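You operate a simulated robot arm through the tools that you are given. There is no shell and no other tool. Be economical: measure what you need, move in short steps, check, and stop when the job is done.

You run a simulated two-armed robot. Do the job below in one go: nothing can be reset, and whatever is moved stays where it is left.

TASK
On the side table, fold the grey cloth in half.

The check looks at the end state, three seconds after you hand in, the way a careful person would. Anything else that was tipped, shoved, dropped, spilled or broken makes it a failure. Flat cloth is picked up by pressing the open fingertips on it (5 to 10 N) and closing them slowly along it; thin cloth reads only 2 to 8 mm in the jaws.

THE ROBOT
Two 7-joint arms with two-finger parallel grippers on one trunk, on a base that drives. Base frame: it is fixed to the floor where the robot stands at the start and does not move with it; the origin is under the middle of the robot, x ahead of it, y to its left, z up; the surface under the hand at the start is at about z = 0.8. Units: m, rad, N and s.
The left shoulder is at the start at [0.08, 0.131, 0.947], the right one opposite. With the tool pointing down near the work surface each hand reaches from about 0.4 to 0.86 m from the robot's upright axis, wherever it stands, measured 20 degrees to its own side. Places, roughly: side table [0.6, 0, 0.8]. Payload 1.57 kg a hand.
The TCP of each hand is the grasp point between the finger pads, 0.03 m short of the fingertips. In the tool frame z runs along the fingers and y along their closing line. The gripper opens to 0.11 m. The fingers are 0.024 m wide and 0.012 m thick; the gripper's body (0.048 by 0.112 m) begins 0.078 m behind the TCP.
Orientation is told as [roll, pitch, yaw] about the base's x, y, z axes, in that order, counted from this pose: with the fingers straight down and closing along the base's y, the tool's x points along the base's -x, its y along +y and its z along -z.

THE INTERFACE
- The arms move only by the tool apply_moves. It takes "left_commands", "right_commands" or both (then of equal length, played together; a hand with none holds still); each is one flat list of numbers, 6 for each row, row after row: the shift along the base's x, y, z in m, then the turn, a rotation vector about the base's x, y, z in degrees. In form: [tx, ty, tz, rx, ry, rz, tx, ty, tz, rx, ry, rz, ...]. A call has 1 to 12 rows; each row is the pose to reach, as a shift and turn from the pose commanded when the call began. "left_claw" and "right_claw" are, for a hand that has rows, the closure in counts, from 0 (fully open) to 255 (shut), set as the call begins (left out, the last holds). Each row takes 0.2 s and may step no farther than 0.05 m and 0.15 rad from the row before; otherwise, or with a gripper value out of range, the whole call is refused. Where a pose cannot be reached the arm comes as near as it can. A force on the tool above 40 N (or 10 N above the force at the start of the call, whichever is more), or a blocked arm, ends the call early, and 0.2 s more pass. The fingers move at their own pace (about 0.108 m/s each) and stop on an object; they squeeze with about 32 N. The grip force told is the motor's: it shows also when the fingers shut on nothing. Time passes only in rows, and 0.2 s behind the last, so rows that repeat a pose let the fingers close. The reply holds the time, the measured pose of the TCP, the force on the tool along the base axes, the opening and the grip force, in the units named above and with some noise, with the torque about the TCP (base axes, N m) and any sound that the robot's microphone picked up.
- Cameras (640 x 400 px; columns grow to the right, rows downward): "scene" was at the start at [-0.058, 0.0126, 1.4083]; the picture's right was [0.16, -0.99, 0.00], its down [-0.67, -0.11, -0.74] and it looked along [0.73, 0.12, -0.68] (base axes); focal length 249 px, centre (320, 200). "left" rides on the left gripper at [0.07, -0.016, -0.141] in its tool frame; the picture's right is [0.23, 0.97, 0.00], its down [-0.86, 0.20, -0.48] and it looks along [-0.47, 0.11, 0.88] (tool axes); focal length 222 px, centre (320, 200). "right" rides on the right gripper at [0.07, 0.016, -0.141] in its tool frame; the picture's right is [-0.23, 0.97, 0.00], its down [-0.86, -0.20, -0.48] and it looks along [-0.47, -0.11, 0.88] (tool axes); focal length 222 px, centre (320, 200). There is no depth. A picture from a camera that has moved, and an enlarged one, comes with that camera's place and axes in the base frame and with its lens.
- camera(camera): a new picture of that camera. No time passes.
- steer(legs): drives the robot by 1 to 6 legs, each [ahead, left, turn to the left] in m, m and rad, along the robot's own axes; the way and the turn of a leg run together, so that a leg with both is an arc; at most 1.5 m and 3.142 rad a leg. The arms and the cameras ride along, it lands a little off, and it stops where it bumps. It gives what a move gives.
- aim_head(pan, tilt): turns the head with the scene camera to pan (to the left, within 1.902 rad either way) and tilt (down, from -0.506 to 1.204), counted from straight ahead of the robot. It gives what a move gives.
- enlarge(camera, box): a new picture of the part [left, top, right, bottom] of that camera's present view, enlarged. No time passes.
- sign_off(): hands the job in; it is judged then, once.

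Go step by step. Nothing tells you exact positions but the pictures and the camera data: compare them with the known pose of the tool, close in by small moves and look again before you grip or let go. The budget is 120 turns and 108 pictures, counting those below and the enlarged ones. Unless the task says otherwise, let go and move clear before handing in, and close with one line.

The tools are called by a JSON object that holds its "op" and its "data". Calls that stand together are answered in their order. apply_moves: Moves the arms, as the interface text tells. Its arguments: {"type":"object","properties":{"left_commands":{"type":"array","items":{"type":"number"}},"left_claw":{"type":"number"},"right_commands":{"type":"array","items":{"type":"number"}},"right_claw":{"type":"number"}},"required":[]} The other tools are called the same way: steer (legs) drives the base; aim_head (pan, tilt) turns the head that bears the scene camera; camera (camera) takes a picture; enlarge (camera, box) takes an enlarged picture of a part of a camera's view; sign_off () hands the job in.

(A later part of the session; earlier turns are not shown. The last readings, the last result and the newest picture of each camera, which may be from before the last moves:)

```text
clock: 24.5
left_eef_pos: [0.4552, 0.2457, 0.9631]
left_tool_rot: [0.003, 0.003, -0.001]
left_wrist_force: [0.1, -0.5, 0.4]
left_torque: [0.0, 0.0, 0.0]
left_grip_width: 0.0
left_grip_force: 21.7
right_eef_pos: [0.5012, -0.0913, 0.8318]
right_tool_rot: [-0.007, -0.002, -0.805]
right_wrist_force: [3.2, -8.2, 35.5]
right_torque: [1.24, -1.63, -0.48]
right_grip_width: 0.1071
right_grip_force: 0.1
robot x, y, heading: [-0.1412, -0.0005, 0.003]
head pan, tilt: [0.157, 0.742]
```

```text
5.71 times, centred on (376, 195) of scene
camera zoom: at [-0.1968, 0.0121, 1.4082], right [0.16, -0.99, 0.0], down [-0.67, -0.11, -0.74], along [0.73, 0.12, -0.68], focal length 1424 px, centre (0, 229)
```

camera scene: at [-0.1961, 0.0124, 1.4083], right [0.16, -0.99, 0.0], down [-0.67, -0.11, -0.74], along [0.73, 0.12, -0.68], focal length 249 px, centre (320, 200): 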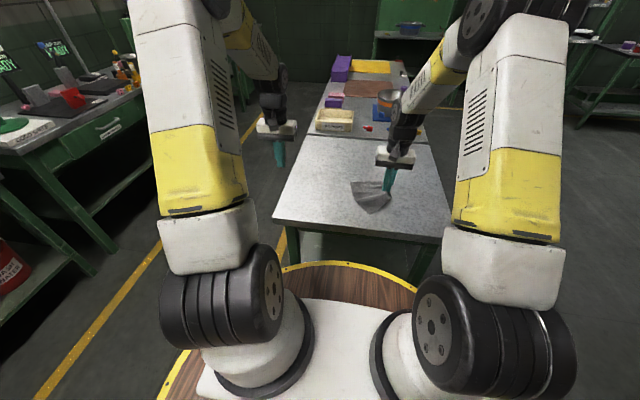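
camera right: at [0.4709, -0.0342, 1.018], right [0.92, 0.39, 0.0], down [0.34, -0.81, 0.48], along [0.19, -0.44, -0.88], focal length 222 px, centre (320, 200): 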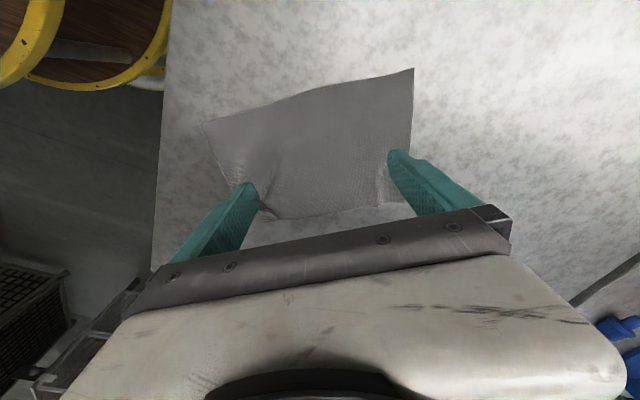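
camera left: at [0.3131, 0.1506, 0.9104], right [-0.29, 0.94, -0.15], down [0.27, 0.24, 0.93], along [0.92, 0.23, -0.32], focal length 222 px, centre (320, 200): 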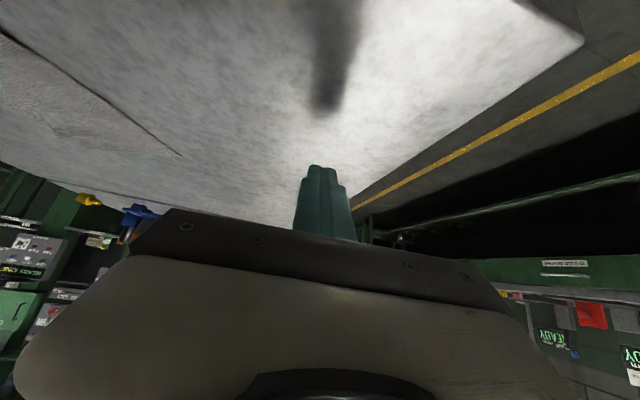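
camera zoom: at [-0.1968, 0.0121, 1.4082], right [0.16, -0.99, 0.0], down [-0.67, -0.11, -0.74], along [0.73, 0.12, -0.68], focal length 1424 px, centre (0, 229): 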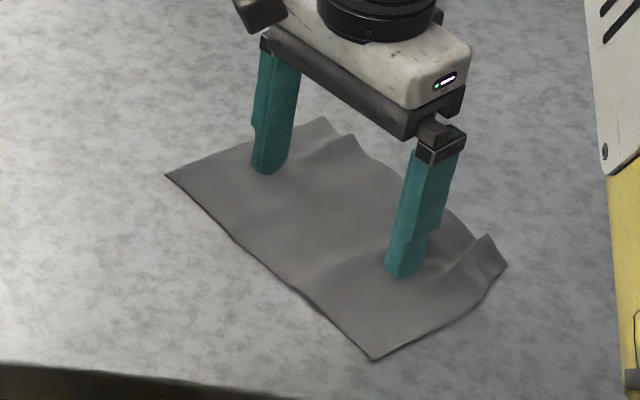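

The cloth follows the spin. I ease the force and tilt and continue in short steps.

{"op": "apply_moves", "data": {"right_commands": [0, 0, 0.001, 0.2, -0.25, 0, 0, 0.005, 0.0015, 0.2, -0.25, 4, 0, 0.012, 0.0015, 0.2, -0.25, 8]}}

```text
clock: 25.3
left_eef_pos: [0.4553, 0.245, 0.9633]
left_tool_rot: [0.004, 0.005, 0.001]
left_wrist_force: [-0.1, -0.7, 0.1]
left_torque: [0.02, -0.01, -0.02]
left_grip_width: 0.0
left_grip_force: 21.2
right_eef_pos: [0.4979, -0.0762, 0.8313]
right_tool_rot: [-0.004, 0.001, -0.663]
right_wrist_force: [2.1, -6.5, 27.5]
right_torque: [1.02, -1.08, -0.38]
right_grip_width: 0.1068
right_grip_force: 0.0
robot x, y, heading: [-0.1375, 0.0023, 0.008]
head pan, tilt: [0.157, 0.742]
```

{"op": "apply_moves", "data": {"right_commands": [0, 0, 0.0005, 0.15, -0.15, 0, -0.002, 0.008, 0.001, 0.25, -0.2, 5, -0.003, 0.02, 0.001, 0.25, -0.2, 11, -0.004, 0.03, 0.001, 0.25, -0.2, 17]}}

{"op": "camera", "data": {"camera": "scene"}}

```text
clock: 26.3
left_eef_pos: [0.4554, 0.2467, 0.9635]
left_tool_rot: [0.002, 0.004, -0.001]
left_wrist_force: [0.3, -0.8, -0.2]
left_torque: [-0.02, 0.0, -0.04]
left_grip_width: 0.0004
left_grip_force: 21.6
right_eef_pos: [0.4938, -0.046, 0.8308]
right_tool_rot: [-0.002, 0.003, -0.364]
right_wrist_force: [-0.2, -0.3, 5.6]
right_torque: [-0.08, 0.02, -0.07]
right_grip_width: 0.1099
right_grip_force: 0.0
robot x, y, heading: [-0.1348, -0.0012, 0.002]
head pan, tilt: [0.157, 0.742]
```

```text
75 pictures are left
camera scene: at [-0.1961, 0.0123, 1.4083], right [0.16, -0.99, 0.0], down [-0.67, -0.11, -0.74], along [0.73, 0.12, -0.68], focal length 249 px, centre (320, 200)
```

scene: 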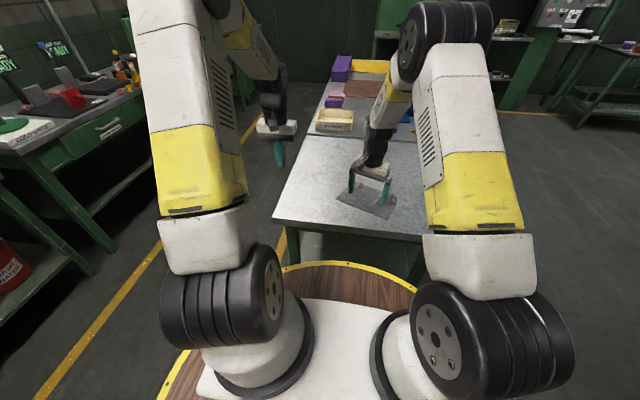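

Balanced at 6 N. Continue: rotate the rest and slide left toward the centre line.

{"op": "apply_moves", "data": {"right_commands": [0, 0.01, -0.0005, 0, 0, 5, 0, 0.02, -0.0005, 0, 0, 10, 0, 0.03, -0.0005, 0, 0, 15, 0, 0.04, -0.0005, 0, 0, 20, 0, 0.05, -0.0005, 0, 0, 21, 0, 0.06, -0.0005, 0, 0, 21]}}

{"op": "enlarge", "data": {"camera": "scene", "box": [290, 150, 418, 230]}}

```text
clock: 27.7
left_eef_pos: [0.4558, 0.2462, 0.9637]
left_tool_rot: [0.002, 0.002, 0.001]
left_wrist_force: [-0.9, -0.2, 0.7]
left_torque: [0.04, 0.01, -0.04]
left_grip_width: 0.0001
left_grip_force: 21.4
right_eef_pos: [0.4953, 0.0139, 0.8319]
right_tool_rot: [0.0, 0.0, 0.0]
right_wrist_force: [0.1, 0.3, -0.5]
right_torque: [0.0, 0.0, -0.01]
right_grip_width: 0.11
right_grip_force: 0.0
robot x, y, heading: [-0.1388, -0.0007, 0.005]
head pan, tilt: [0.157, 0.742]
```

```text
5.00 times, centred on (354, 190) of scene
camera zoom: at [-0.1958, 0.0123, 1.4083], right [0.16, -0.99, 0.0], down [-0.67, -0.11, -0.74], along [0.73, 0.12, -0.68], focal length 1246 px, centre (150, 250)
```

zoom: 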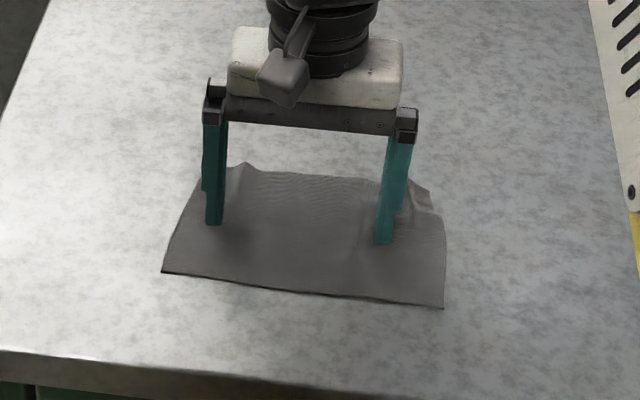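

The cloth is square again. Lifting clear to inspect.

{"op": "apply_moves", "data": {"right_commands": [0, 0, 0.04, 0, 0, 0, 0, 0, 0.07, 0, 0, 0, 0, -0.04, 0.1, 0, 0, 0, 0, -0.09, 0.1, 0, 0, 0, 0, -0.14, 0.1, 0, 0, 0, 0, -0.19, 0.1, 0, 0, 0], "right_claw": 150}}

{"op": "enlarge", "data": {"camera": "scene", "box": [290, 150, 418, 230]}}

```text
clock: 29.1
left_eef_pos: [0.4556, 0.2456, 0.9634]
left_tool_rot: [0.001, 0.003, 0.003]
left_wrist_force: [0.1, 0.9, 0.1]
left_torque: [0.0, 0.0, 0.0]
left_grip_width: 0.0
left_grip_force: 21.4
right_eef_pos: [0.4942, -0.1767, 0.932]
right_tool_rot: [0.001, -0.001, 0.001]
right_wrist_force: [-0.1, 0.9, 0.1]
right_torque: [-0.05, 0.0, 0.01]
right_grip_width: 0.0454
right_grip_force: 0.1
robot x, y, heading: [-0.1352, 0.001, -0.001]
head pan, tilt: [0.157, 0.742]
```

```text
5.00 times, centred on (354, 190) of scene
camera zoom: at [-0.1958, 0.0128, 1.4083], right [0.16, -0.99, 0.0], down [-0.67, -0.11, -0.74], along [0.73, 0.12, -0.68], focal length 1246 px, centre (150, 250)
```

zoom: 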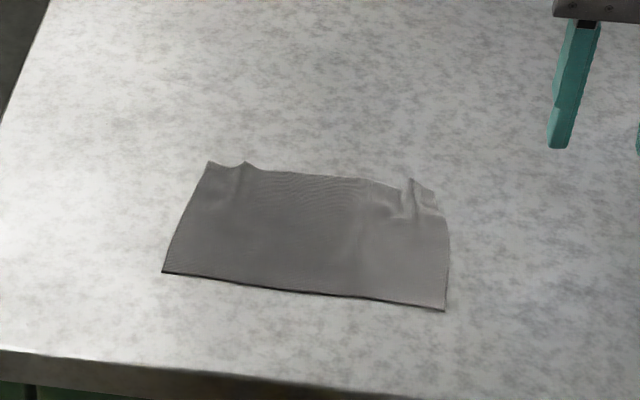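

The cloth is flat with ready pleats at the far edge near y=0.063 and y=−0.064; far edge x≈0.56, near edge x≈0.432. I'll straddle those pleats, this time with only ~1 cm of overlap at the edge.

{"op": "apply_moves", "data": {"left_commands": [0.019, -0.03, -0.007, 0, 0, 0, 0.038, -0.061, -0.024, 0, 0, 0, 0.057, -0.092, -0.041, 0, 0, 0, 0.075, -0.122, -0.058, 0, 0, 0, 0.094, -0.153, -0.075, 0, 0, 0, 0.111, -0.183, -0.093, 0, 0, 0, 0.111, -0.183, -0.093, 0, 0, 0], "right_commands": [0.012, 0.019, 0, 0, 0, 0, 0.025, 0.038, -0.01, 0, 0, 0, 0.037, 0.056, -0.02, 0, 0, 0, 0.05, 0.075, -0.03, 0, 0, 0, 0.062, 0.094, -0.045, 0, 0, 0, 0.073, 0.113, -0.062, 0, 0, 0, 0.073, 0.113, -0.062, 0, 0, 0], "left_claw": 182, "right_claw": 182}}

{"op": "camera", "data": {"camera": "left"}}

{"op": "camera", "data": {"camera": "right"}}

```text
clock: 30.7
left_eef_pos: [0.5681, 0.062, 0.8708]
left_tool_rot: [0.001, 0.004, 0.001]
left_wrist_force: [0.0, -0.1, -0.4]
left_torque: [-0.01, 0.01, -0.04]
left_grip_width: 0.0315
left_grip_force: 0.1
right_eef_pos: [0.5686, -0.0643, 0.8675]
right_tool_rot: [0.002, -0.002, 0.0]
right_wrist_force: [0.1, 0.7, 0.7]
right_torque: [0.0, 0.02, 0.02]
right_grip_width: 0.0317
right_grip_force: 0.1
robot x, y, heading: [-0.1402, 0.0038, 0.007]
head pan, tilt: [0.157, 0.742]
```

```text
72 pictures are left
camera left: at [0.4991, 0.0468, 1.0133], right [-0.23, 0.97, 0.0], down [0.86, 0.2, 0.48], along [0.46, 0.11, -0.88], focal length 222 px, centre (320, 200)
```

left: 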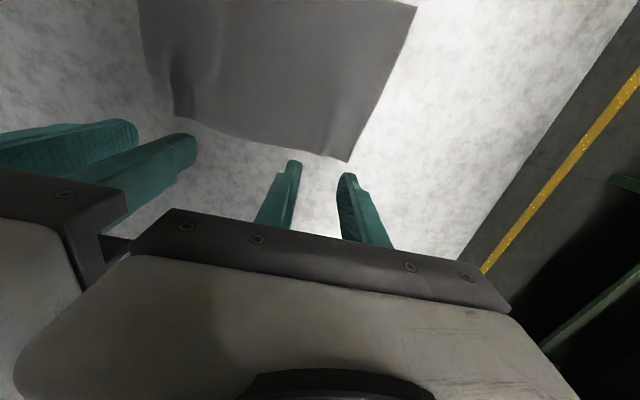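

```text
71 pictures are left
camera right: at [0.4963, -0.0489, 1.0097], right [0.23, 0.97, 0.0], down [0.85, -0.2, 0.48], along [0.47, -0.11, -0.88], focal length 222 px, centre (320, 200)
```

right: 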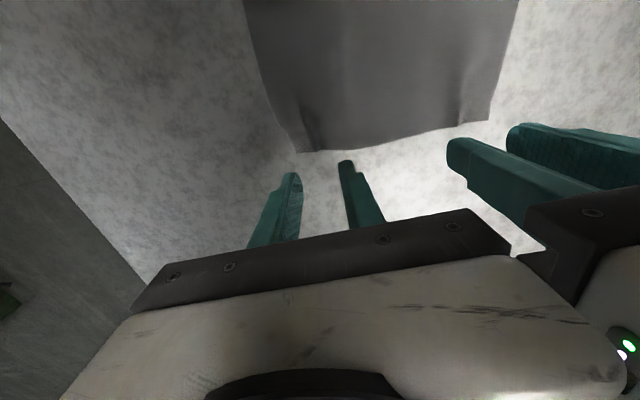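

Pleats sit between the fingers. Nudging back a few mm for ~1 cm overlap and lowering close to contact.

{"op": "apply_moves", "data": {"left_commands": [-0.004, 0.002, -0.015, 0, 0, 0, -0.004, 0.002, -0.03, 0, 0, 0, -0.004, 0.002, -0.037, 0, 0, 0, -0.004, 0.002, -0.038, 0, 0, 0], "right_commands": [-0.01, 0, -0.015, 0, 0, 0, -0.01, 0, -0.028, 0, 0, 0, -0.01, 0, -0.034, 0, 0, 0, -0.01, 0, -0.036, 0, 0, 0]}}

{"op": "enlarge", "data": {"camera": "left", "box": [240, 120, 400, 220]}}

{"op": "enlarge", "data": {"camera": "right", "box": [240, 120, 400, 220]}}

```text
clock: 31.7
left_eef_pos: [0.5636, 0.0628, 0.8326]
left_tool_rot: [0.003, 0.004, -0.001]
left_wrist_force: [-0.3, 0.1, 0.0]
left_torque: [0.01, 0.0, 0.0]
left_grip_width: 0.0313
left_grip_force: 0.1
right_eef_pos: [0.5571, -0.063, 0.8326]
right_tool_rot: [0.001, -0.001, -0.001]
right_wrist_force: [0.3, -1.0, -0.7]
right_torque: [0.01, -0.01, -0.01]
right_grip_width: 0.0315
right_grip_force: 0.1
robot x, y, heading: [-0.14, -0.0026, -0.003]
head pan, tilt: [0.157, 0.742]
```

```text
4.00 times, centred on (320, 170) of left
camera zoom: at [0.495, 0.0486, 0.9749], right [-0.23, 0.97, 0.0], down [0.86, 0.2, 0.48], along [0.46, 0.11, -0.88], focal length 888 px, centre (320, 320)
```

zoom: 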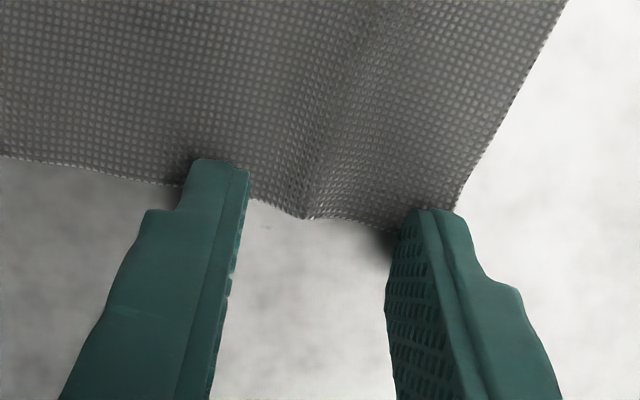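

```text
4.00 times, centred on (320, 170) of right
camera zoom: at [0.4867, -0.0489, 0.9747], right [0.23, 0.97, 0.0], down [0.85, -0.2, 0.48], along [0.47, -0.11, -0.88], focal length 888 px, centre (320, 320)
```

zoom: 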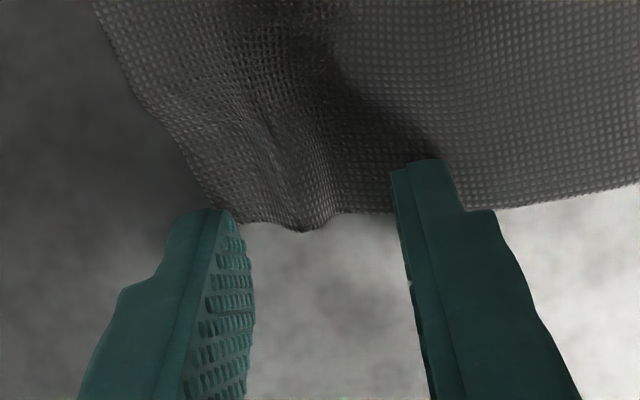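

{"op": "apply_moves", "data": {"left_commands": [-0.005, -0.002, 0.0, 0, 0, 0, -0.005, -0.002, -0.0015, 0, 0, 0, -0.005, -0.002, -0.002, 0, 0, 0], "right_commands": [-0.005, 0.004, 0.0, 0, 0, 0, -0.005, 0.004, -0.0015, 0, 0, 0, -0.005, 0.004, -0.002, 0, 0, 0]}}

{"op": "enlarge", "data": {"camera": "left", "box": [240, 120, 400, 220]}}

{"op": "enlarge", "data": {"camera": "right", "box": [240, 120, 400, 220]}}

```text
clock: 32.5
left_eef_pos: [0.5595, 0.0622, 0.8316]
left_tool_rot: [0.001, 0.002, 0.0]
left_wrist_force: [0.9, 0.9, 5.0]
left_torque: [0.01, 0.01, 0.03]
left_grip_width: 0.0313
left_grip_force: 0.2
right_eef_pos: [0.5512, -0.0607, 0.8313]
right_tool_rot: [0.002, -0.004, -0.001]
right_wrist_force: [-0.1, -0.2, -0.2]
right_torque: [0.0, -0.03, 0.03]
right_grip_width: 0.0316
right_grip_force: 0.0
robot x, y, heading: [-0.1348, 0.0012, 0.003]
head pan, tilt: [0.157, 0.742]
```

```text
4.00 times, centred on (320, 170) of left
camera zoom: at [0.4901, 0.0465, 0.9736], right [-0.23, 0.97, 0.0], down [0.86, 0.2, 0.48], along [0.46, 0.11, -0.88], focal length 888 px, centre (320, 320)
```

zoom: 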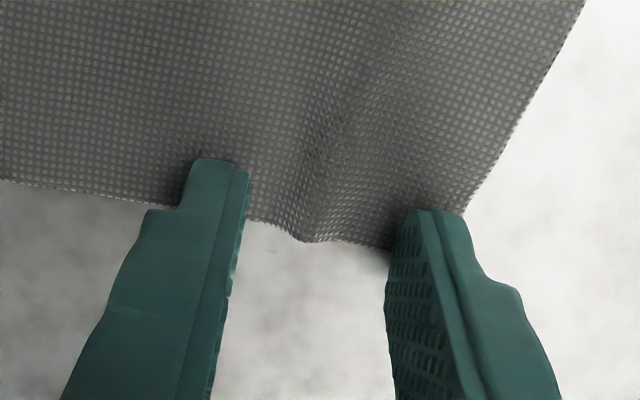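

```text
4.00 times, centred on (320, 170) of right
camera zoom: at [0.4817, -0.0447, 0.9735], right [0.23, 0.97, 0.0], down [0.85, -0.2, 0.48], along [0.47, -0.11, -0.88], focal length 888 px, centre (320, 320)
```

zoom: 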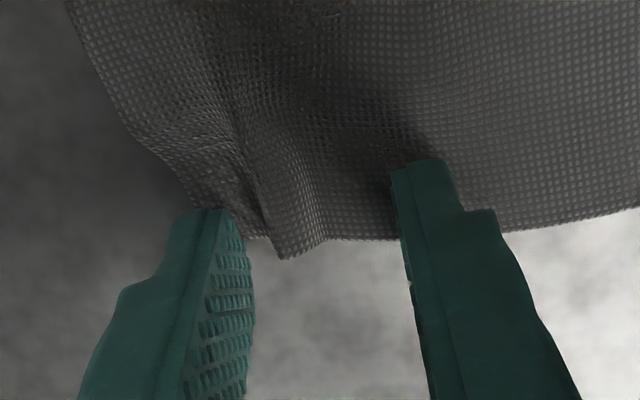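

Good placement. Left presses 5 N; the right needs a bit more. Then close slowly.

{"op": "apply_moves", "data": {"left_commands": [0, 0, -0.0003, 0, 0, 0, 0, 0, -0.0003, 0, 0, 0], "right_commands": [0, 0, -0.001, 0, 0, 0, 0, 0, -0.0015, 0, 0, 0]}}

```text
clock: 33.1
left_eef_pos: [0.5586, 0.0629, 0.8312]
left_tool_rot: [0.002, 0.0, 0.0]
left_wrist_force: [1.9, 1.6, 10.7]
left_torque: [-0.05, -0.02, 0.03]
left_grip_width: 0.0309
left_grip_force: 0.0
right_eef_pos: [0.5528, -0.059, 0.8306]
right_tool_rot: [0.001, -0.004, -0.001]
right_wrist_force: [-2.4, -1.2, 10.7]
right_torque: [-0.09, 0.1, 0.0]
right_grip_width: 0.0314
right_grip_force: 0.1
robot x, y, heading: [-0.1372, -0.0009, 0.002]
head pan, tilt: [0.157, 0.742]
```

{"op": "apply_moves", "data": {"left_commands": [0, 0, 0, 0, 0, 0], "right_commands": [0, 0, 0, 0, 0, 0], "left_claw": 198, "right_claw": 198}}

{"op": "apply_moves", "data": {"left_commands": [0, 0, 0, 0, 0, 0], "right_commands": [0, 0, 0, 0, 0, 0], "left_claw": 213, "right_claw": 213}}

{"op": "apply_moves", "data": {"left_commands": [0, 0, 0.0002, 0, 0, 0], "right_commands": [0, 0, 0.0002, 0, 0, 0], "left_claw": 228, "right_claw": 228}}

{"op": "apply_moves", "data": {"left_commands": [0, 0, 0, 0, 0, 0, 0, 0, 0, 0, 0, 0], "right_commands": [0, 0, 0, 0, 0, 0, 0, 0, 0, 0, 0, 0], "left_claw": 255, "right_claw": 255}}

{"op": "enlarge", "data": {"camera": "left", "box": [240, 120, 400, 220]}}

{"op": "enlarge", "data": {"camera": "right", "box": [240, 120, 400, 220]}}

```text
clock: 33.5
left_eef_pos: [0.558, 0.0613, 0.8304]
left_tool_rot: [0.002, 0.003, 0.002]
left_wrist_force: [-0.1, -1.3, 15.6]
left_torque: [-0.08, 0.06, 0.03]
left_grip_width: 0.0225
left_grip_force: 0.0
right_eef_pos: [0.5533, -0.0587, 0.8312]
right_tool_rot: [0.002, -0.005, 0.001]
right_wrist_force: [0.9, 0.6, 14.4]
right_torque: [0.0, 0.04, -0.01]
right_grip_width: 0.0227
right_grip_force: 0.0
robot x, y, heading: [-0.1381, 0.0011, -0.001]
head pan, tilt: [0.157, 0.742]
```

```text
clock: 33.9
left_eef_pos: [0.5586, 0.0619, 0.8309]
left_tool_rot: [0.001, 0.0, 0.002]
left_wrist_force: [-0.6, -3.0, 16.8]
left_torque: [-0.11, 0.09, 0.04]
left_grip_width: 0.0187
left_grip_force: 0.1
right_eef_pos: [0.5528, -0.0589, 0.8301]
right_tool_rot: [0.003, -0.004, -0.001]
right_wrist_force: [2.6, 1.0, 17.2]
right_torque: [-0.03, 0.03, -0.03]
right_grip_width: 0.0184
right_grip_force: 0.1
robot x, y, heading: [-0.1373, 0.004, 0.007]
head pan, tilt: [0.157, 0.742]
```

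```text
clock: 34.3
left_eef_pos: [0.5584, 0.0616, 0.8311]
left_tool_rot: [0.001, 0.001, -0.001]
left_wrist_force: [-2.6, -3.6, 20.4]
left_torque: [-0.16, 0.15, -0.01]
left_grip_width: 0.0108
left_grip_force: 0.1
right_eef_pos: [0.5523, -0.0593, 0.8321]
right_tool_rot: [0.002, 0.0, -0.004]
right_wrist_force: [1.2, 2.6, 15.9]
right_torque: [0.08, 0.07, -0.02]
right_grip_width: 0.0093
right_grip_force: 0.0
robot x, y, heading: [-0.1387, 0.0036, 0.001]
head pan, tilt: [0.157, 0.742]
```

```text
clock: 34.9
left_eef_pos: [0.557, 0.0617, 0.8317]
left_tool_rot: [0.0, 0.0, 0.001]
left_wrist_force: [-0.8, -8.5, 20.8]
left_torque: [-0.29, 0.11, 0.05]
left_grip_width: 0.0022
left_grip_force: 23.5
right_eef_pos: [0.552, -0.0598, 0.8315]
right_tool_rot: [0.0, -0.002, 0.0]
right_wrist_force: [0.1, 6.1, 17.9]
right_torque: [0.17, 0.1, 0.04]
right_grip_width: 0.0021
right_grip_force: 24.7
robot x, y, heading: [-0.1406, -0.0037, -0.0]
head pan, tilt: [0.157, 0.742]
```

```text
4.00 times, centred on (320, 170) of left
camera zoom: at [0.4895, 0.0454, 0.9734], right [-0.23, 0.97, 0.0], down [0.86, 0.2, 0.48], along [0.46, 0.11, -0.88], focal length 888 px, centre (320, 320)
```

zoom: 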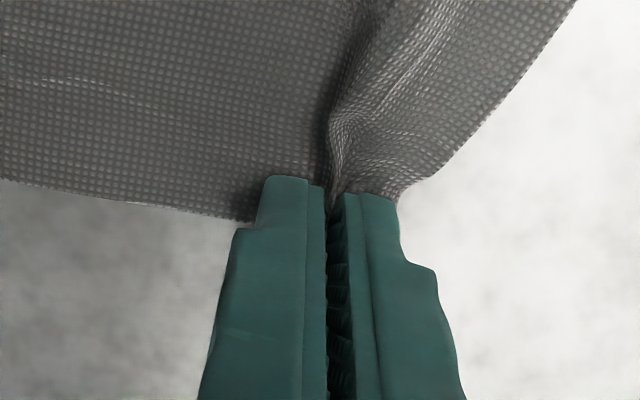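

```text
4.00 times, centred on (320, 170) of right
camera zoom: at [0.4815, -0.0439, 0.9727], right [0.23, 0.97, 0.0], down [0.85, -0.2, 0.48], along [0.47, -0.11, -0.88], focal length 888 px, centre (320, 320)
```

zoom: 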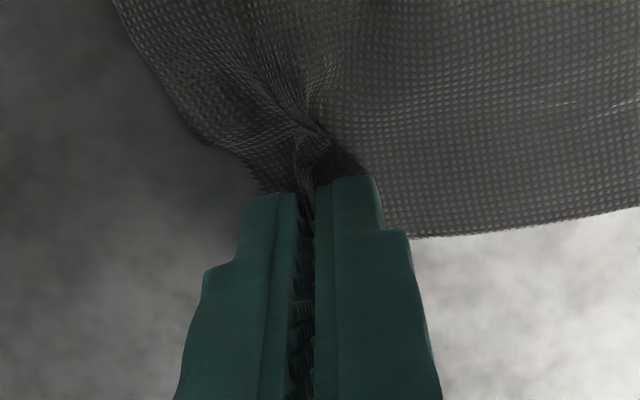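

Both corners gripped. Now arc the edge toward the near edge, hands kept vertical, and check midway.

{"op": "apply_moves", "data": {"left_commands": [-0.004, -0.001, 0.015, 0, 0, 0, -0.015, -0.0015, 0.035, 0, 0, 0, -0.035, -0.0015, 0.048, 0, 0, 0, -0.055, -0.0015, 0.053, 0, 0, 0, -0.075, -0.0015, 0.05, 0, 0, 0, -0.092, -0.0015, 0.042, 0, 0, 0], "right_commands": [-0.004, 0.001, 0.015, 0, 0, 0, -0.015, 0.0015, 0.035, 0, 0, 0, -0.035, 0.0015, 0.048, 0, 0, 0, -0.055, 0.0015, 0.053, 0, 0, 0, -0.075, 0.0015, 0.05, 0, 0, 0, -0.092, 0.0015, 0.042, 0, 0, 0]}}

{"op": "enlarge", "data": {"camera": "scene", "box": [290, 150, 418, 230]}}

{"op": "camera", "data": {"camera": "left"}}

{"op": "camera", "data": {"camera": "right"}}

```text
clock: 36.3
left_eef_pos: [0.4665, 0.0607, 0.8737]
left_tool_rot: [0.002, 0.004, 0.0]
left_wrist_force: [0.4, -3.6, 0.0]
left_torque: [-0.14, 0.0, 0.01]
left_grip_width: 0.0022
left_grip_force: 24.0
right_eef_pos: [0.4611, -0.0579, 0.8715]
right_tool_rot: [0.002, -0.003, -0.002]
right_wrist_force: [-0.7, 4.0, -0.5]
right_torque: [0.09, 0.0, 0.04]
right_grip_width: 0.0025
right_grip_force: 23.7
robot x, y, heading: [-0.1394, -0.0024, -0.001]
head pan, tilt: [0.157, 0.742]
```

```text
5.00 times, centred on (354, 190) of scene
camera zoom: at [-0.1956, 0.0123, 1.4083], right [0.16, -0.99, 0.0], down [-0.67, -0.11, -0.74], along [0.73, 0.12, -0.68], focal length 1246 px, centre (150, 250)
```

zoom: 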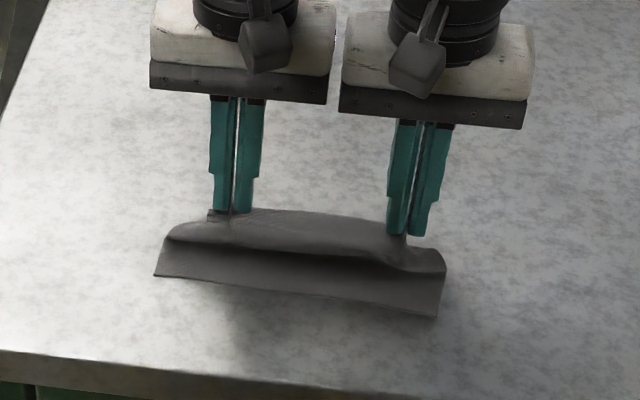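

```text
63 pictures are left
camera left: at [0.3966, 0.0448, 1.0158], right [-0.23, 0.97, 0.0], down [0.86, 0.2, 0.48], along [0.46, 0.11, -0.88], focal length 222 px, centre (320, 200)
```

left: 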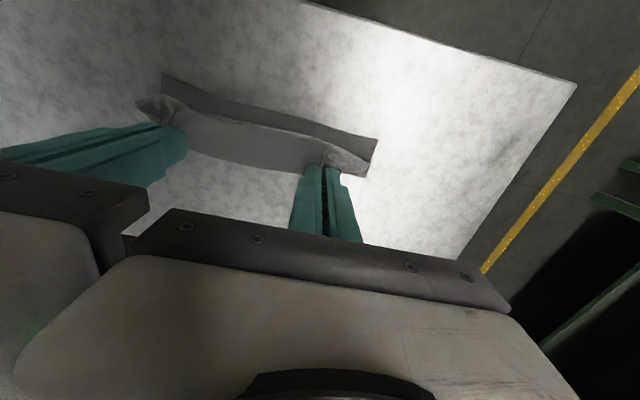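

```text
62 pictures are left
camera right: at [0.3904, -0.0426, 1.0135], right [0.23, 0.97, 0.0], down [0.85, -0.2, 0.48], along [0.47, -0.11, -0.88], focal length 222 px, centre (320, 200)
```

right: 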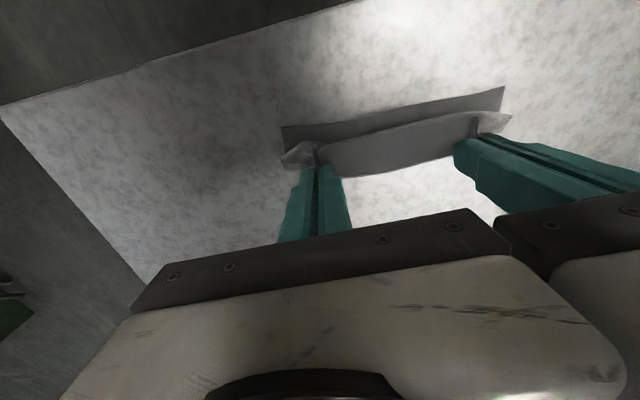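

The fold is forming nicely and the near edge hasn't moved. Lowering the edge onto the near edge.

{"op": "apply_moves", "data": {"left_commands": [-0.009, 0, -0.012, 0, 0, 0, -0.014, 0, -0.024, 0, 0, 0, -0.016, 0, -0.032, 0, 0, 0, -0.016, 0, -0.035, 0, 0, 0], "right_commands": [-0.009, 0, -0.012, 0, 0, 0, -0.014, 0, -0.022, 0, 0, 0, -0.016, 0, -0.03, 0, 0, 0, -0.016, 0, -0.033, 0, 0, 0]}}

{"op": "enlarge", "data": {"camera": "scene", "box": [290, 150, 418, 230]}}

{"op": "enlarge", "data": {"camera": "left", "box": [130, 60, 418, 240]}}

```text
clock: 37.3
left_eef_pos: [0.4511, 0.0594, 0.837]
left_tool_rot: [0.001, 0.003, 0.001]
left_wrist_force: [0.0, -3.4, 0.0]
left_torque: [-0.14, 0.0, 0.02]
left_grip_width: 0.002
left_grip_force: 23.7
right_eef_pos: [0.4455, -0.0569, 0.841]
right_tool_rot: [0.002, -0.002, -0.003]
right_wrist_force: [-0.8, 3.3, -0.2]
right_torque: [0.1, -0.02, -0.02]
right_grip_width: 0.0025
right_grip_force: 23.7
robot x, y, heading: [-0.138, 0.002, 0.01]
head pan, tilt: [0.157, 0.742]
```

```text
5.00 times, centred on (354, 190) of scene
camera zoom: at [-0.1959, 0.0123, 1.4083], right [0.16, -0.99, 0.0], down [-0.67, -0.11, -0.74], along [0.73, 0.12, -0.68], focal length 1246 px, centre (150, 250)
```

zoom: 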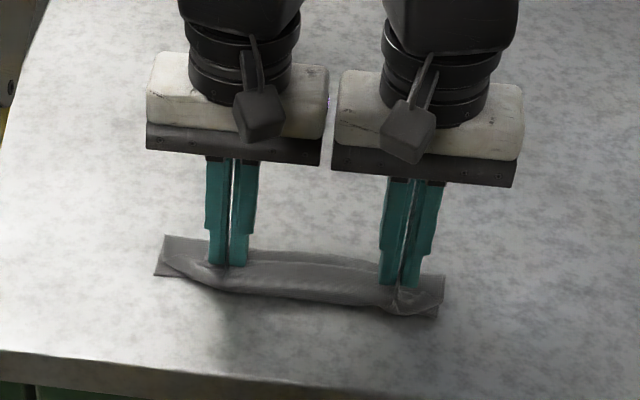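

```text
2.22 times, centred on (274, 150) of left
camera zoom: at [0.3811, 0.0448, 0.9793], right [-0.23, 0.97, 0.0], down [0.86, 0.2, 0.48], along [0.46, 0.11, -0.88], focal length 494 px, centre (422, 311)
```

zoom: 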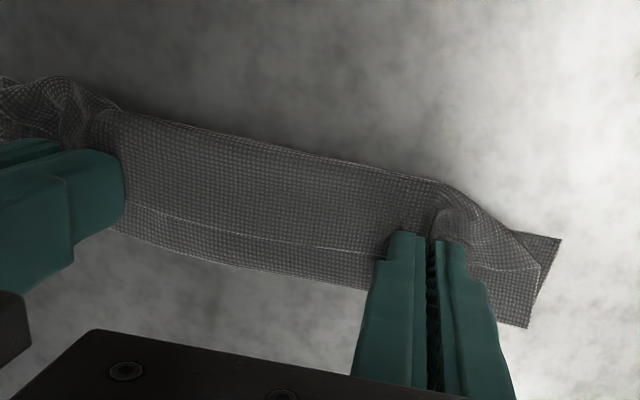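

The crease formed too near the robot (x≈0.473) because I lifted too high, and the edge has rolled. The grip is intact, so I retrace to lay the cloth flat again, then refold with a lower arc.

{"op": "apply_moves", "data": {"left_commands": [0.004, 0, 0.012, 0, 0, 0, 0.016, 0, 0.03, 0, 0, 0, 0.036, 0, 0.04, 0, 0, 0, 0.056, 0, 0.04, 0, 0, 0, 0.076, 0, 0.03, 0, 0, 0, 0.094, 0, 0.015, 0, 0, 0, 0.106, 0, 0.0, 0, 0, 0, 0.109, 0, -0.003, 0, 0, 0], "right_commands": [0.004, 0, 0.012, 0, 0, 0, 0.016, 0, 0.03, 0, 0, 0, 0.036, 0, 0.04, 0, 0, 0, 0.056, 0, 0.04, 0, 0, 0, 0.076, 0, 0.03, 0, 0, 0, 0.094, 0, 0.015, 0, 0, 0, 0.106, 0, 0.0, 0, 0, 0, 0.109, 0, -0.003, 0, 0, 0]}}

{"op": "enlarge", "data": {"camera": "scene", "box": [290, 150, 418, 230]}}

```text
clock: 39.1
left_eef_pos: [0.5599, 0.0623, 0.8353]
left_tool_rot: [0.002, 0.001, -0.001]
left_wrist_force: [0.0, -7.0, 1.3]
left_torque: [-0.2, -0.01, 0.0]
left_grip_width: 0.0022
left_grip_force: 23.8
right_eef_pos: [0.5518, -0.0573, 0.8379]
right_tool_rot: [0.003, 0.0, -0.001]
right_wrist_force: [0.6, 5.9, -0.9]
right_torque: [0.19, -0.01, 0.0]
right_grip_width: 0.0027
right_grip_force: 23.5
robot x, y, heading: [-0.139, 0.0024, 0.002]
head pan, tilt: [0.157, 0.742]
```

```text
5.00 times, centred on (354, 190) of scene
camera zoom: at [-0.196, 0.0123, 1.4083], right [0.16, -0.99, 0.0], down [-0.67, -0.11, -0.74], along [0.73, 0.12, -0.68], focal length 1246 px, centre (150, 250)
```

zoom: 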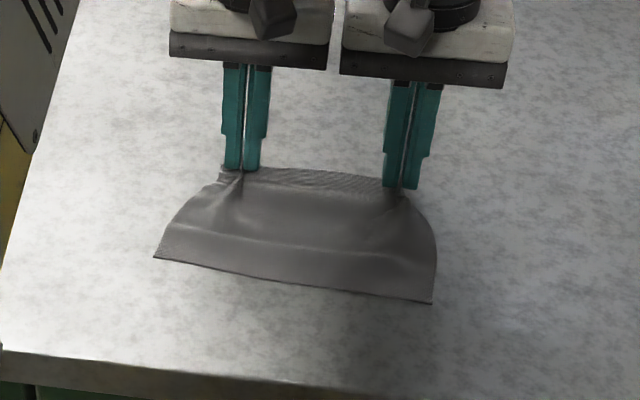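

Cloth is flat again and still held. Refold with a smaller arc, aiming the crease near the true middle.

{"op": "apply_moves", "data": {"left_commands": [-0.002, -0.001, 0.014, 0, 0, 0, -0.012, -0.001, 0.028, 0, 0, 0, -0.026, -0.001, 0.034, 0, 0, 0, -0.042, -0.001, 0.035, 0, 0, 0, -0.058, -0.001, 0.031, 0, 0, 0, -0.07, -0.001, 0.021, 0, 0, 0, -0.078, -0.001, 0.01, 0, 0, 0, -0.082, -0.001, 0.002, 0, 0, 0], "right_commands": [-0.002, 0.001, 0.014, 0, 0, 0, -0.012, 0.001, 0.028, 0, 0, 0, -0.026, 0.001, 0.034, 0, 0, 0, -0.042, 0.001, 0.035, 0, 0, 0, -0.058, 0.001, 0.031, 0, 0, 0, -0.07, 0.001, 0.021, 0, 0, 0, -0.078, 0.001, 0.01, 0, 0, 0, -0.082, 0.001, 0.002, 0, 0, 0]}}

{"op": "enlarge", "data": {"camera": "scene", "box": [290, 150, 418, 230]}}

{"op": "enlarge", "data": {"camera": "left", "box": [130, 60, 418, 240]}}

```text
clock: 40.9
left_eef_pos: [0.4787, 0.059, 0.8361]
left_tool_rot: [0.001, 0.004, 0.0]
left_wrist_force: [0.1, -2.6, 1.4]
left_torque: [-0.04, 0.01, 0.01]
left_grip_width: 0.0021
left_grip_force: 23.3
right_eef_pos: [0.4709, -0.0566, 0.8373]
right_tool_rot: [-0.001, -0.001, -0.002]
right_wrist_force: [0.5, 1.6, 0.4]
right_torque: [0.05, 0.03, 0.01]
right_grip_width: 0.0024
right_grip_force: 23.8
robot x, y, heading: [-0.1356, 0.0001, 0.001]
head pan, tilt: [0.157, 0.742]
```

```text
5.00 times, centred on (354, 190) of scene
camera zoom: at [-0.1959, 0.0123, 1.4083], right [0.16, -0.99, 0.0], down [-0.67, -0.11, -0.74], along [0.73, 0.12, -0.68], focal length 1246 px, centre (150, 250)
```

zoom: 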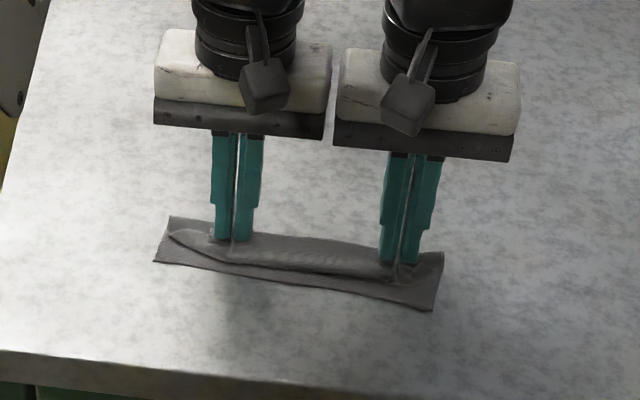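

```text
2.22 times, centred on (274, 150) of left
camera zoom: at [0.4085, 0.0441, 0.9791], right [-0.23, 0.97, 0.0], down [0.86, 0.2, 0.48], along [0.46, 0.11, -0.88], focal length 494 px, centre (422, 311)
```

zoom: 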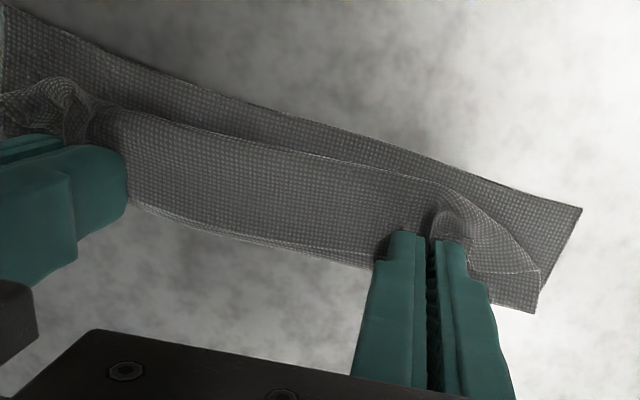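

Crease now sits near x≈0.49, still slightly short. I roll it forward a little with low hands, then draw the edge back low over the lower layer to unroll it.

{"op": "apply_moves", "data": {"left_commands": [0.008, 0, 0.001, 0, 0, 0, 0.016, 0, 0, 0, 0, 0, 0.022, 0, -0.002, 0, 0, 0, 0.022, 0, -0.002, 0, 0, 0], "right_commands": [0.008, 0, 0.001, 0, 0, 0, 0.016, 0, 0, 0, 0, 0, 0.022, 0, -0.002, 0, 0, 0, 0.022, 0, -0.002, 0, 0, 0]}}

{"op": "enlarge", "data": {"camera": "scene", "box": [290, 150, 418, 230]}}

```text
clock: 41.9
left_eef_pos: [0.499, 0.0592, 0.8342]
left_tool_rot: [0.002, 0.003, 0.001]
left_wrist_force: [-0.7, -0.9, 0.9]
left_torque: [-0.02, 0.02, 0.01]
left_grip_width: 0.0021
left_grip_force: 23.6
right_eef_pos: [0.4935, -0.0568, 0.8364]
right_tool_rot: [0.002, -0.002, -0.003]
right_wrist_force: [-0.3, 1.1, 0.9]
right_torque: [0.07, 0.03, 0.02]
right_grip_width: 0.0024
right_grip_force: 23.7
robot x, y, heading: [-0.1383, -0.0012, 0.004]
head pan, tilt: [0.157, 0.742]
```

```text
5.00 times, centred on (354, 190) of scene
camera zoom: at [-0.196, 0.0123, 1.4083], right [0.16, -0.99, 0.0], down [-0.67, -0.11, -0.74], along [0.73, 0.12, -0.68], focal length 1246 px, centre (150, 250)
```

zoom: 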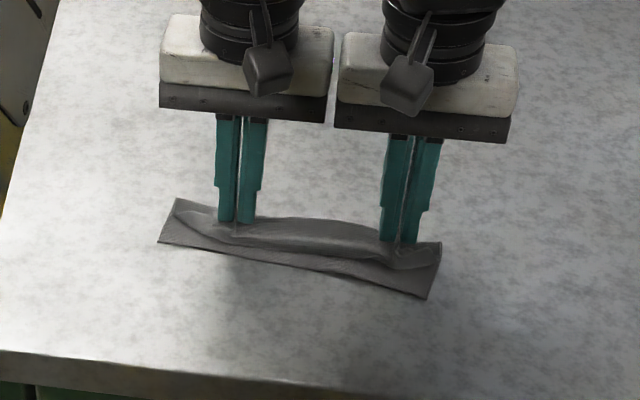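

Moving forward only slid the whole cloth. I'll lay it flat once more and measure, then refold with a corrected arc centre.

{"op": "apply_moves", "data": {"left_commands": [0.005, 0, 0.02, 0, 0, 0, 0.03, 0, 0.032, 0, 0, 0, 0.055, 0, 0.03, 0, 0, 0, 0.075, 0, 0.02, 0, 0, 0, 0.088, 0, 0.008, 0, 0, 0, 0.094, 0.001, 0, 0, 0, 0], "right_commands": [0.004, 0, 0.02, 0, 0, 0, 0.023, 0, 0.032, 0, 0, 0, 0.042, 0, 0.03, 0, 0, 0, 0.057, 0, 0.02, 0, 0, 0, 0.068, 0, 0.008, 0, 0, 0, 0.073, -0.001, 0, 0, 0, 0]}}

{"op": "enlarge", "data": {"camera": "scene", "box": [290, 140, 418, 220]}}

```text
clock: 43.3
left_eef_pos: [0.5932, 0.059, 0.8343]
left_tool_rot: [0.002, 0.003, -0.001]
left_wrist_force: [-0.9, -6.8, 0.1]
left_torque: [-0.15, 0.04, 0.04]
left_grip_width: 0.0023
left_grip_force: 23.5
right_eef_pos: [0.5671, -0.0579, 0.8376]
right_tool_rot: [0.002, -0.002, 0.0]
right_wrist_force: [2.2, 6.1, -0.4]
right_torque: [0.17, -0.03, -0.02]
right_grip_width: 0.0024
right_grip_force: 24.2
robot x, y, heading: [-0.1377, -0.0022, -0.001]
head pan, tilt: [0.157, 0.742]
```

```text
5.00 times, centred on (354, 180) of scene
camera zoom: at [-0.196, 0.0123, 1.4083], right [0.16, -0.99, 0.0], down [-0.67, -0.11, -0.74], along [0.73, 0.12, -0.68], focal length 1246 px, centre (150, 300)
```

zoom: 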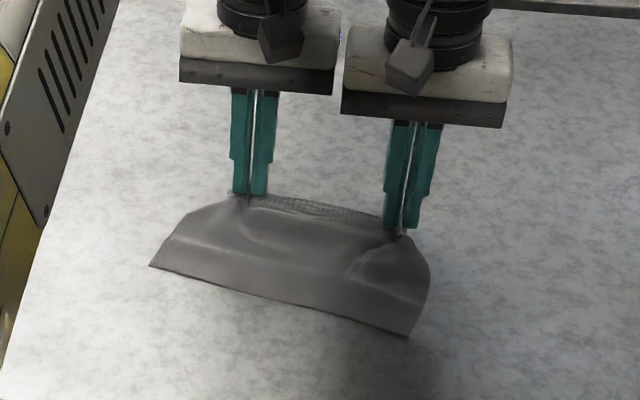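

The cloth is skewed ~13°. I drag the far edge straight (right hand forward more), which also tautens it.

{"op": "apply_moves", "data": {"left_commands": [0.003, 0, -0.001, 0, 0, 0, 0.006, 0, -0.001, 0, 0, 0, 0.009, 0, -0.001, 0, 0, 0, 0.012, 0, -0.001, 0, 0, 0, 0.014, 0, -0.001, 0, 0, 0], "right_commands": [0.009, -0.001, -0.003, 0, 0, 0, 0.017, -0.001, -0.003, 0, 0, 0, 0.025, -0.001, -0.003, 0, 0, 0, 0.033, -0.001, -0.003, 0, 0, 0, 0.04, -0.001, -0.003, 0, 0, 0]}}

{"op": "enlarge", "data": {"camera": "scene", "box": [290, 140, 418, 220]}}

```text
clock: 44.5
left_eef_pos: [0.6064, 0.0605, 0.8323]
left_tool_rot: [0.003, 0.003, 0.0]
left_wrist_force: [1.3, -7.3, -0.2]
left_torque: [-0.26, 0.02, 0.04]
left_grip_width: 0.0017
left_grip_force: 24.0
right_eef_pos: [0.6076, -0.0595, 0.8332]
right_tool_rot: [0.002, 0.002, 0.0]
right_wrist_force: [-0.7, 7.1, 0.1]
right_torque: [0.24, 0.03, -0.03]
right_grip_width: 0.0023
right_grip_force: 23.8
robot x, y, heading: [-0.1364, 0.0016, 0.001]
head pan, tilt: [0.157, 0.742]
```

```text
5.00 times, centred on (354, 180) of scene
camera zoom: at [-0.1959, 0.0123, 1.4083], right [0.16, -0.99, 0.0], down [-0.67, -0.11, -0.74], along [0.73, 0.12, -0.68], focal length 1246 px, centre (150, 300)
```

zoom: 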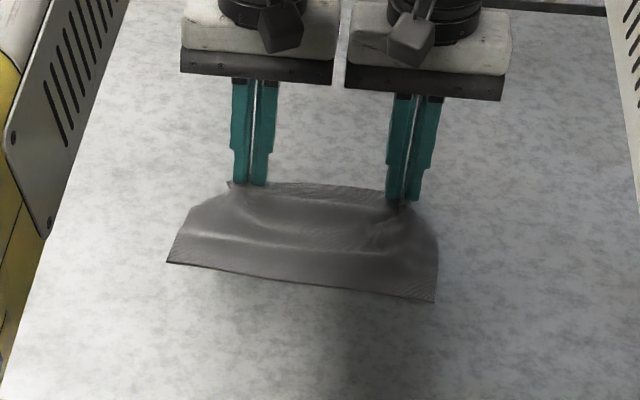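

Square again: near edge x≈0.49–0.50, far edge held at 0.607. Refold with the arc centred a bit farther forward.

{"op": "apply_moves", "data": {"left_commands": [0.001, -0.001, 0.019, 0, 0, 0, -0.005, -0.001, 0.033, 0, 0, 0, -0.017, -0.001, 0.039, 0, 0, 0, -0.031, -0.001, 0.04, 0, 0, 0, -0.045, -0.001, 0.035, 0, 0, 0, -0.057, -0.001, 0.025, 0, 0, 0, -0.065, -0.001, 0.013, 0, 0, 0, -0.067, -0.001, 0.007, 0, 0, 0], "right_commands": [-0.012, 0.001, 0.019, 0, 0, 0, -0.018, 0.001, 0.033, 0, 0, 0, -0.03, 0.001, 0.039, 0, 0, 0, -0.044, 0.001, 0.04, 0, 0, 0, -0.058, 0.001, 0.035, 0, 0, 0, -0.07, 0.001, 0.025, 0, 0, 0, -0.078, 0.001, 0.013, 0, 0, 0, -0.08, 0.001, 0.007, 0, 0, 0]}}

{"op": "enlarge", "data": {"camera": "scene", "box": [290, 140, 418, 220]}}

{"op": "enlarge", "data": {"camera": "left", "box": [130, 60, 418, 240]}}

```text
clock: 46.3
left_eef_pos: [0.5416, 0.0611, 0.8397]
left_tool_rot: [0.003, 0.001, 0.001]
left_wrist_force: [0.2, -4.4, 0.4]
left_torque: [-0.15, 0.02, 0.01]
left_grip_width: 0.002
left_grip_force: 23.7
right_eef_pos: [0.5259, -0.0581, 0.8417]
right_tool_rot: [0.001, -0.002, 0.0]
right_wrist_force: [0.1, 4.2, -0.3]
right_torque: [0.15, 0.0, -0.01]
right_grip_width: 0.0023
right_grip_force: 23.6
robot x, y, heading: [-0.1398, 0.0004, 0.006]
head pan, tilt: [0.157, 0.742]
```

```text
5.00 times, centred on (354, 180) of scene
camera zoom: at [-0.1959, 0.0123, 1.4083], right [0.16, -0.99, 0.0], down [-0.67, -0.11, -0.74], along [0.73, 0.12, -0.68], focal length 1246 px, centre (150, 300)
```

zoom: 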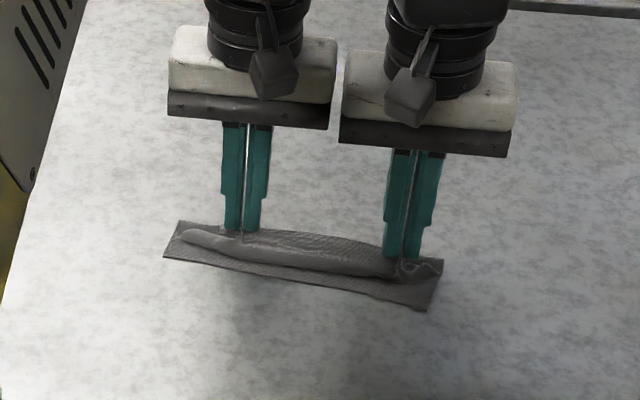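

```text
2.22 times, centred on (274, 150) of left
camera zoom: at [0.4721, 0.0445, 0.9824], right [-0.23, 0.97, 0.0], down [0.86, 0.2, 0.48], along [0.46, 0.11, -0.88], focal length 494 px, centre (422, 311)
```

zoom: 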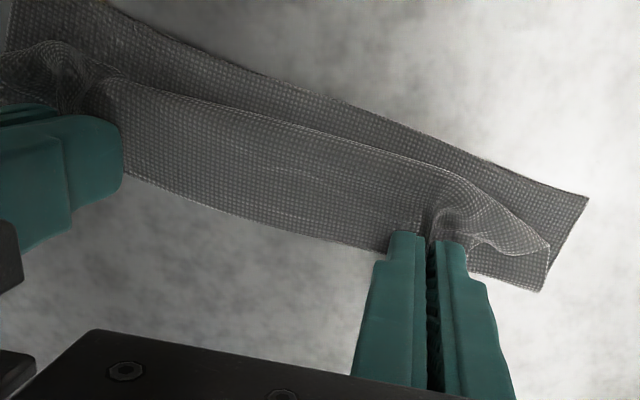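

The sheet is Z-shaped: crease too near (0.55), edge not past it. I'll lay it flat again and refold with a much lower, tighter start so the crease stays at mid-cloth.

{"op": "apply_moves", "data": {"left_commands": [0.002, 0, 0.012, 0, 0, 0, 0.02, 0, 0.02, 0, 0, 0, 0.04, 0, 0.02, 0, 0, 0, 0.055, 0, 0.012, 0, 0, 0, 0.065, 0, 0, 0, 0, 0, 0.075, 0, -0.007, 0, 0, 0, 0.082, 0, -0.007, 0, 0, 0], "right_commands": [0.002, 0, 0.012, 0, 0, 0, 0.025, 0, 0.02, 0, 0, 0, 0.048, 0, 0.02, 0, 0, 0, 0.068, 0, 0.012, 0, 0, 0, 0.08, 0, 0, 0, 0, 0, 0.09, 0, -0.008, 0, 0, 0, 0.099, 0, -0.008, 0, 0, 0]}}

{"op": "enlarge", "data": {"camera": "scene", "box": [290, 140, 418, 220]}}

```text
clock: 47.9
left_eef_pos: [0.6228, 0.0601, 0.8317]
left_tool_rot: [0.001, 0.004, 0.0]
left_wrist_force: [0.3, -2.9, -0.1]
left_torque: [-0.16, -0.01, 0.02]
left_grip_width: 0.0019
left_grip_force: 23.3
right_eef_pos: [0.6262, -0.0575, 0.8338]
right_tool_rot: [0.002, -0.003, 0.001]
right_wrist_force: [0.0, 3.9, 0.1]
right_torque: [0.12, -0.03, 0.0]
right_grip_width: 0.0025
right_grip_force: 24.2
robot x, y, heading: [-0.1394, 0.0001, 0.001]
head pan, tilt: [0.157, 0.742]
```

```text
5.00 times, centred on (354, 180) of scene
camera zoom: at [-0.1959, 0.0123, 1.4083], right [0.16, -0.99, 0.0], down [-0.67, -0.11, -0.74], along [0.73, 0.12, -0.68], focal length 1246 px, centre (150, 300)
```

zoom: 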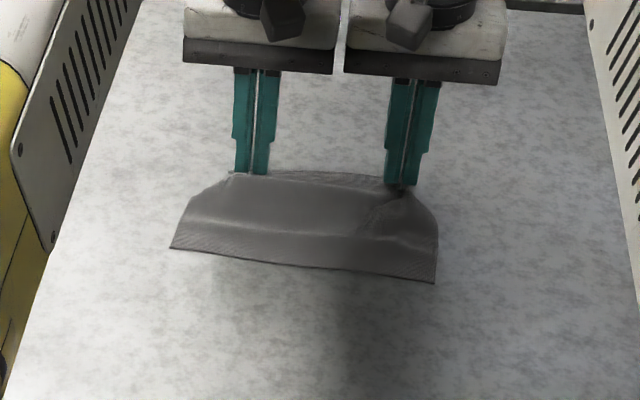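

Flat again. Since the cloth is very soft, I use a diamond-shaped path this time (up, then straight down to the near side) so nothing extra is pulled up.

{"op": "apply_moves", "data": {"left_commands": [0, 0, 0.014, 0, 0, 0, -0.012, 0, 0.027, 0, 0, 0, -0.022, 0, 0.037, 0, 0, 0, -0.032, 0, 0.042, 0, 0, 0, -0.042, 0, 0.033, 0, 0, 0, -0.052, 0, 0.024, 0, 0, 0, -0.062, 0, 0.015, 0, 0, 0, -0.072, 0, 0.008, 0, 0, 0], "right_commands": [-0.004, 0, 0.014, 0, 0, 0, -0.018, 0, 0.027, 0, 0, 0, -0.032, 0, 0.037, 0, 0, 0, -0.044, 0, 0.042, 0, 0, 0, -0.054, 0, 0.033, 0, 0, 0, -0.064, 0, 0.024, 0, 0, 0, -0.074, 0, 0.015, 0, 0, 0, -0.084, 0, 0.008, 0, 0, 0]}}

{"op": "enlarge", "data": {"camera": "scene", "box": [290, 140, 418, 220]}}

{"op": "enlarge", "data": {"camera": "left", "box": [130, 60, 418, 240]}}

```text
clock: 49.7
left_eef_pos: [0.5518, 0.06, 0.8421]
left_tool_rot: [0.001, 0.003, 0.0]
left_wrist_force: [0.3, -2.2, -0.8]
left_torque: [-0.08, 0.02, -0.01]
left_grip_width: 0.0021
left_grip_force: 24.2
right_eef_pos: [0.5408, -0.0574, 0.8397]
right_tool_rot: [0.003, -0.002, -0.001]
right_wrist_force: [0.9, 2.3, 0.8]
right_torque: [0.06, 0.01, 0.0]
right_grip_width: 0.0025
right_grip_force: 23.7
robot x, y, heading: [-0.1367, -0.0021, 0.003]
head pan, tilt: [0.157, 0.742]
```

```text
5.00 times, centred on (354, 180) of scene
camera zoom: at [-0.1957, 0.0123, 1.4083], right [0.16, -0.99, 0.0], down [-0.67, -0.11, -0.74], along [0.73, 0.12, -0.68], focal length 1246 px, centre (150, 300)
```

zoom: 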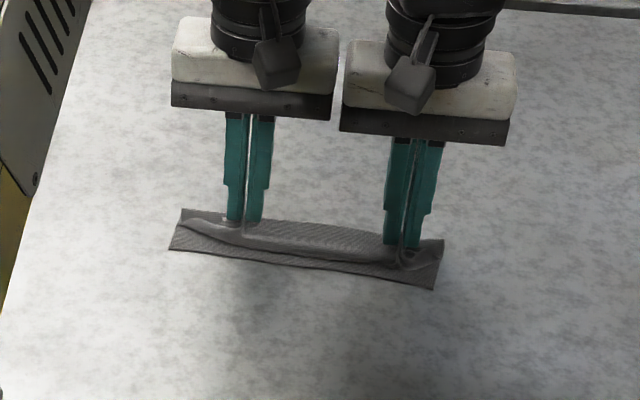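

```text
2.22 times, centred on (274, 150) of left
camera zoom: at [0.4818, 0.0436, 0.9836], right [-0.23, 0.97, 0.0], down [0.86, 0.2, 0.48], along [0.46, 0.11, -0.88], focal length 494 px, centre (422, 311)
```

zoom: 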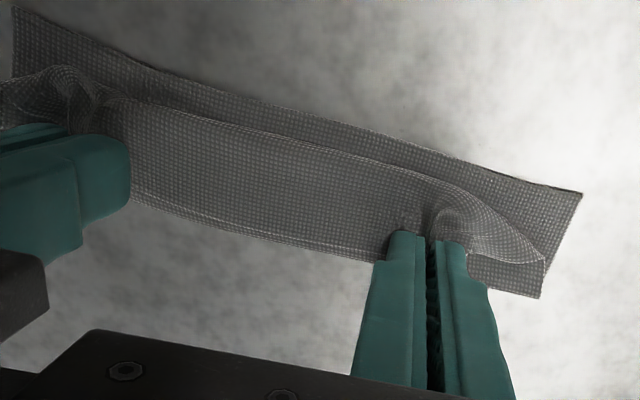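

The cloth exits the jaws toward the robot because vertical hands can't turn the edge over, so it Z-folds. New plan: lay it flat, release, and flip one corner at a time with a single arm that can tilt freely.

{"op": "apply_moves", "data": {"left_commands": [0.002, 0, 0.012, 0, 0, 0, 0.02, 0, 0.02, 0, 0, 0, 0.04, 0, 0.02, 0, 0, 0, 0.055, 0, 0.012, 0, 0, 0, 0.065, 0, 0, 0, 0, 0, 0.075, 0, -0.007, 0, 0, 0, 0.082, 0, -0.0085, 0, 0, 0], "right_commands": [0.002, 0, 0.012, 0, 0, 0, 0.025, 0, 0.02, 0, 0, 0, 0.046, 0, 0.02, 0, 0, 0, 0.066, 0, 0.012, 0, 0, 0, 0.076, 0, 0, 0, 0, 0, 0.086, 0, -0.006, 0, 0, 0, 0.094, 0, -0.0075, 0, 0, 0]}}

```text
clock: 51.3
left_eef_pos: [0.6329, 0.0607, 0.8325]
left_tool_rot: [0.002, 0.004, 0.0]
left_wrist_force: [0.0, -2.4, 0.9]
left_torque: [-0.08, -0.04, -0.01]
left_grip_width: 0.0021
left_grip_force: 23.6
right_eef_pos: [0.6353, -0.0581, 0.8332]
right_tool_rot: [0.001, 0.001, 0.0]
right_wrist_force: [-0.6, 3.5, 0.3]
right_torque: [0.11, 0.0, 0.02]
right_grip_width: 0.0027
right_grip_force: 24.2
robot x, y, heading: [-0.1365, 0.0006, -0.001]
head pan, tilt: [0.157, 0.742]
```

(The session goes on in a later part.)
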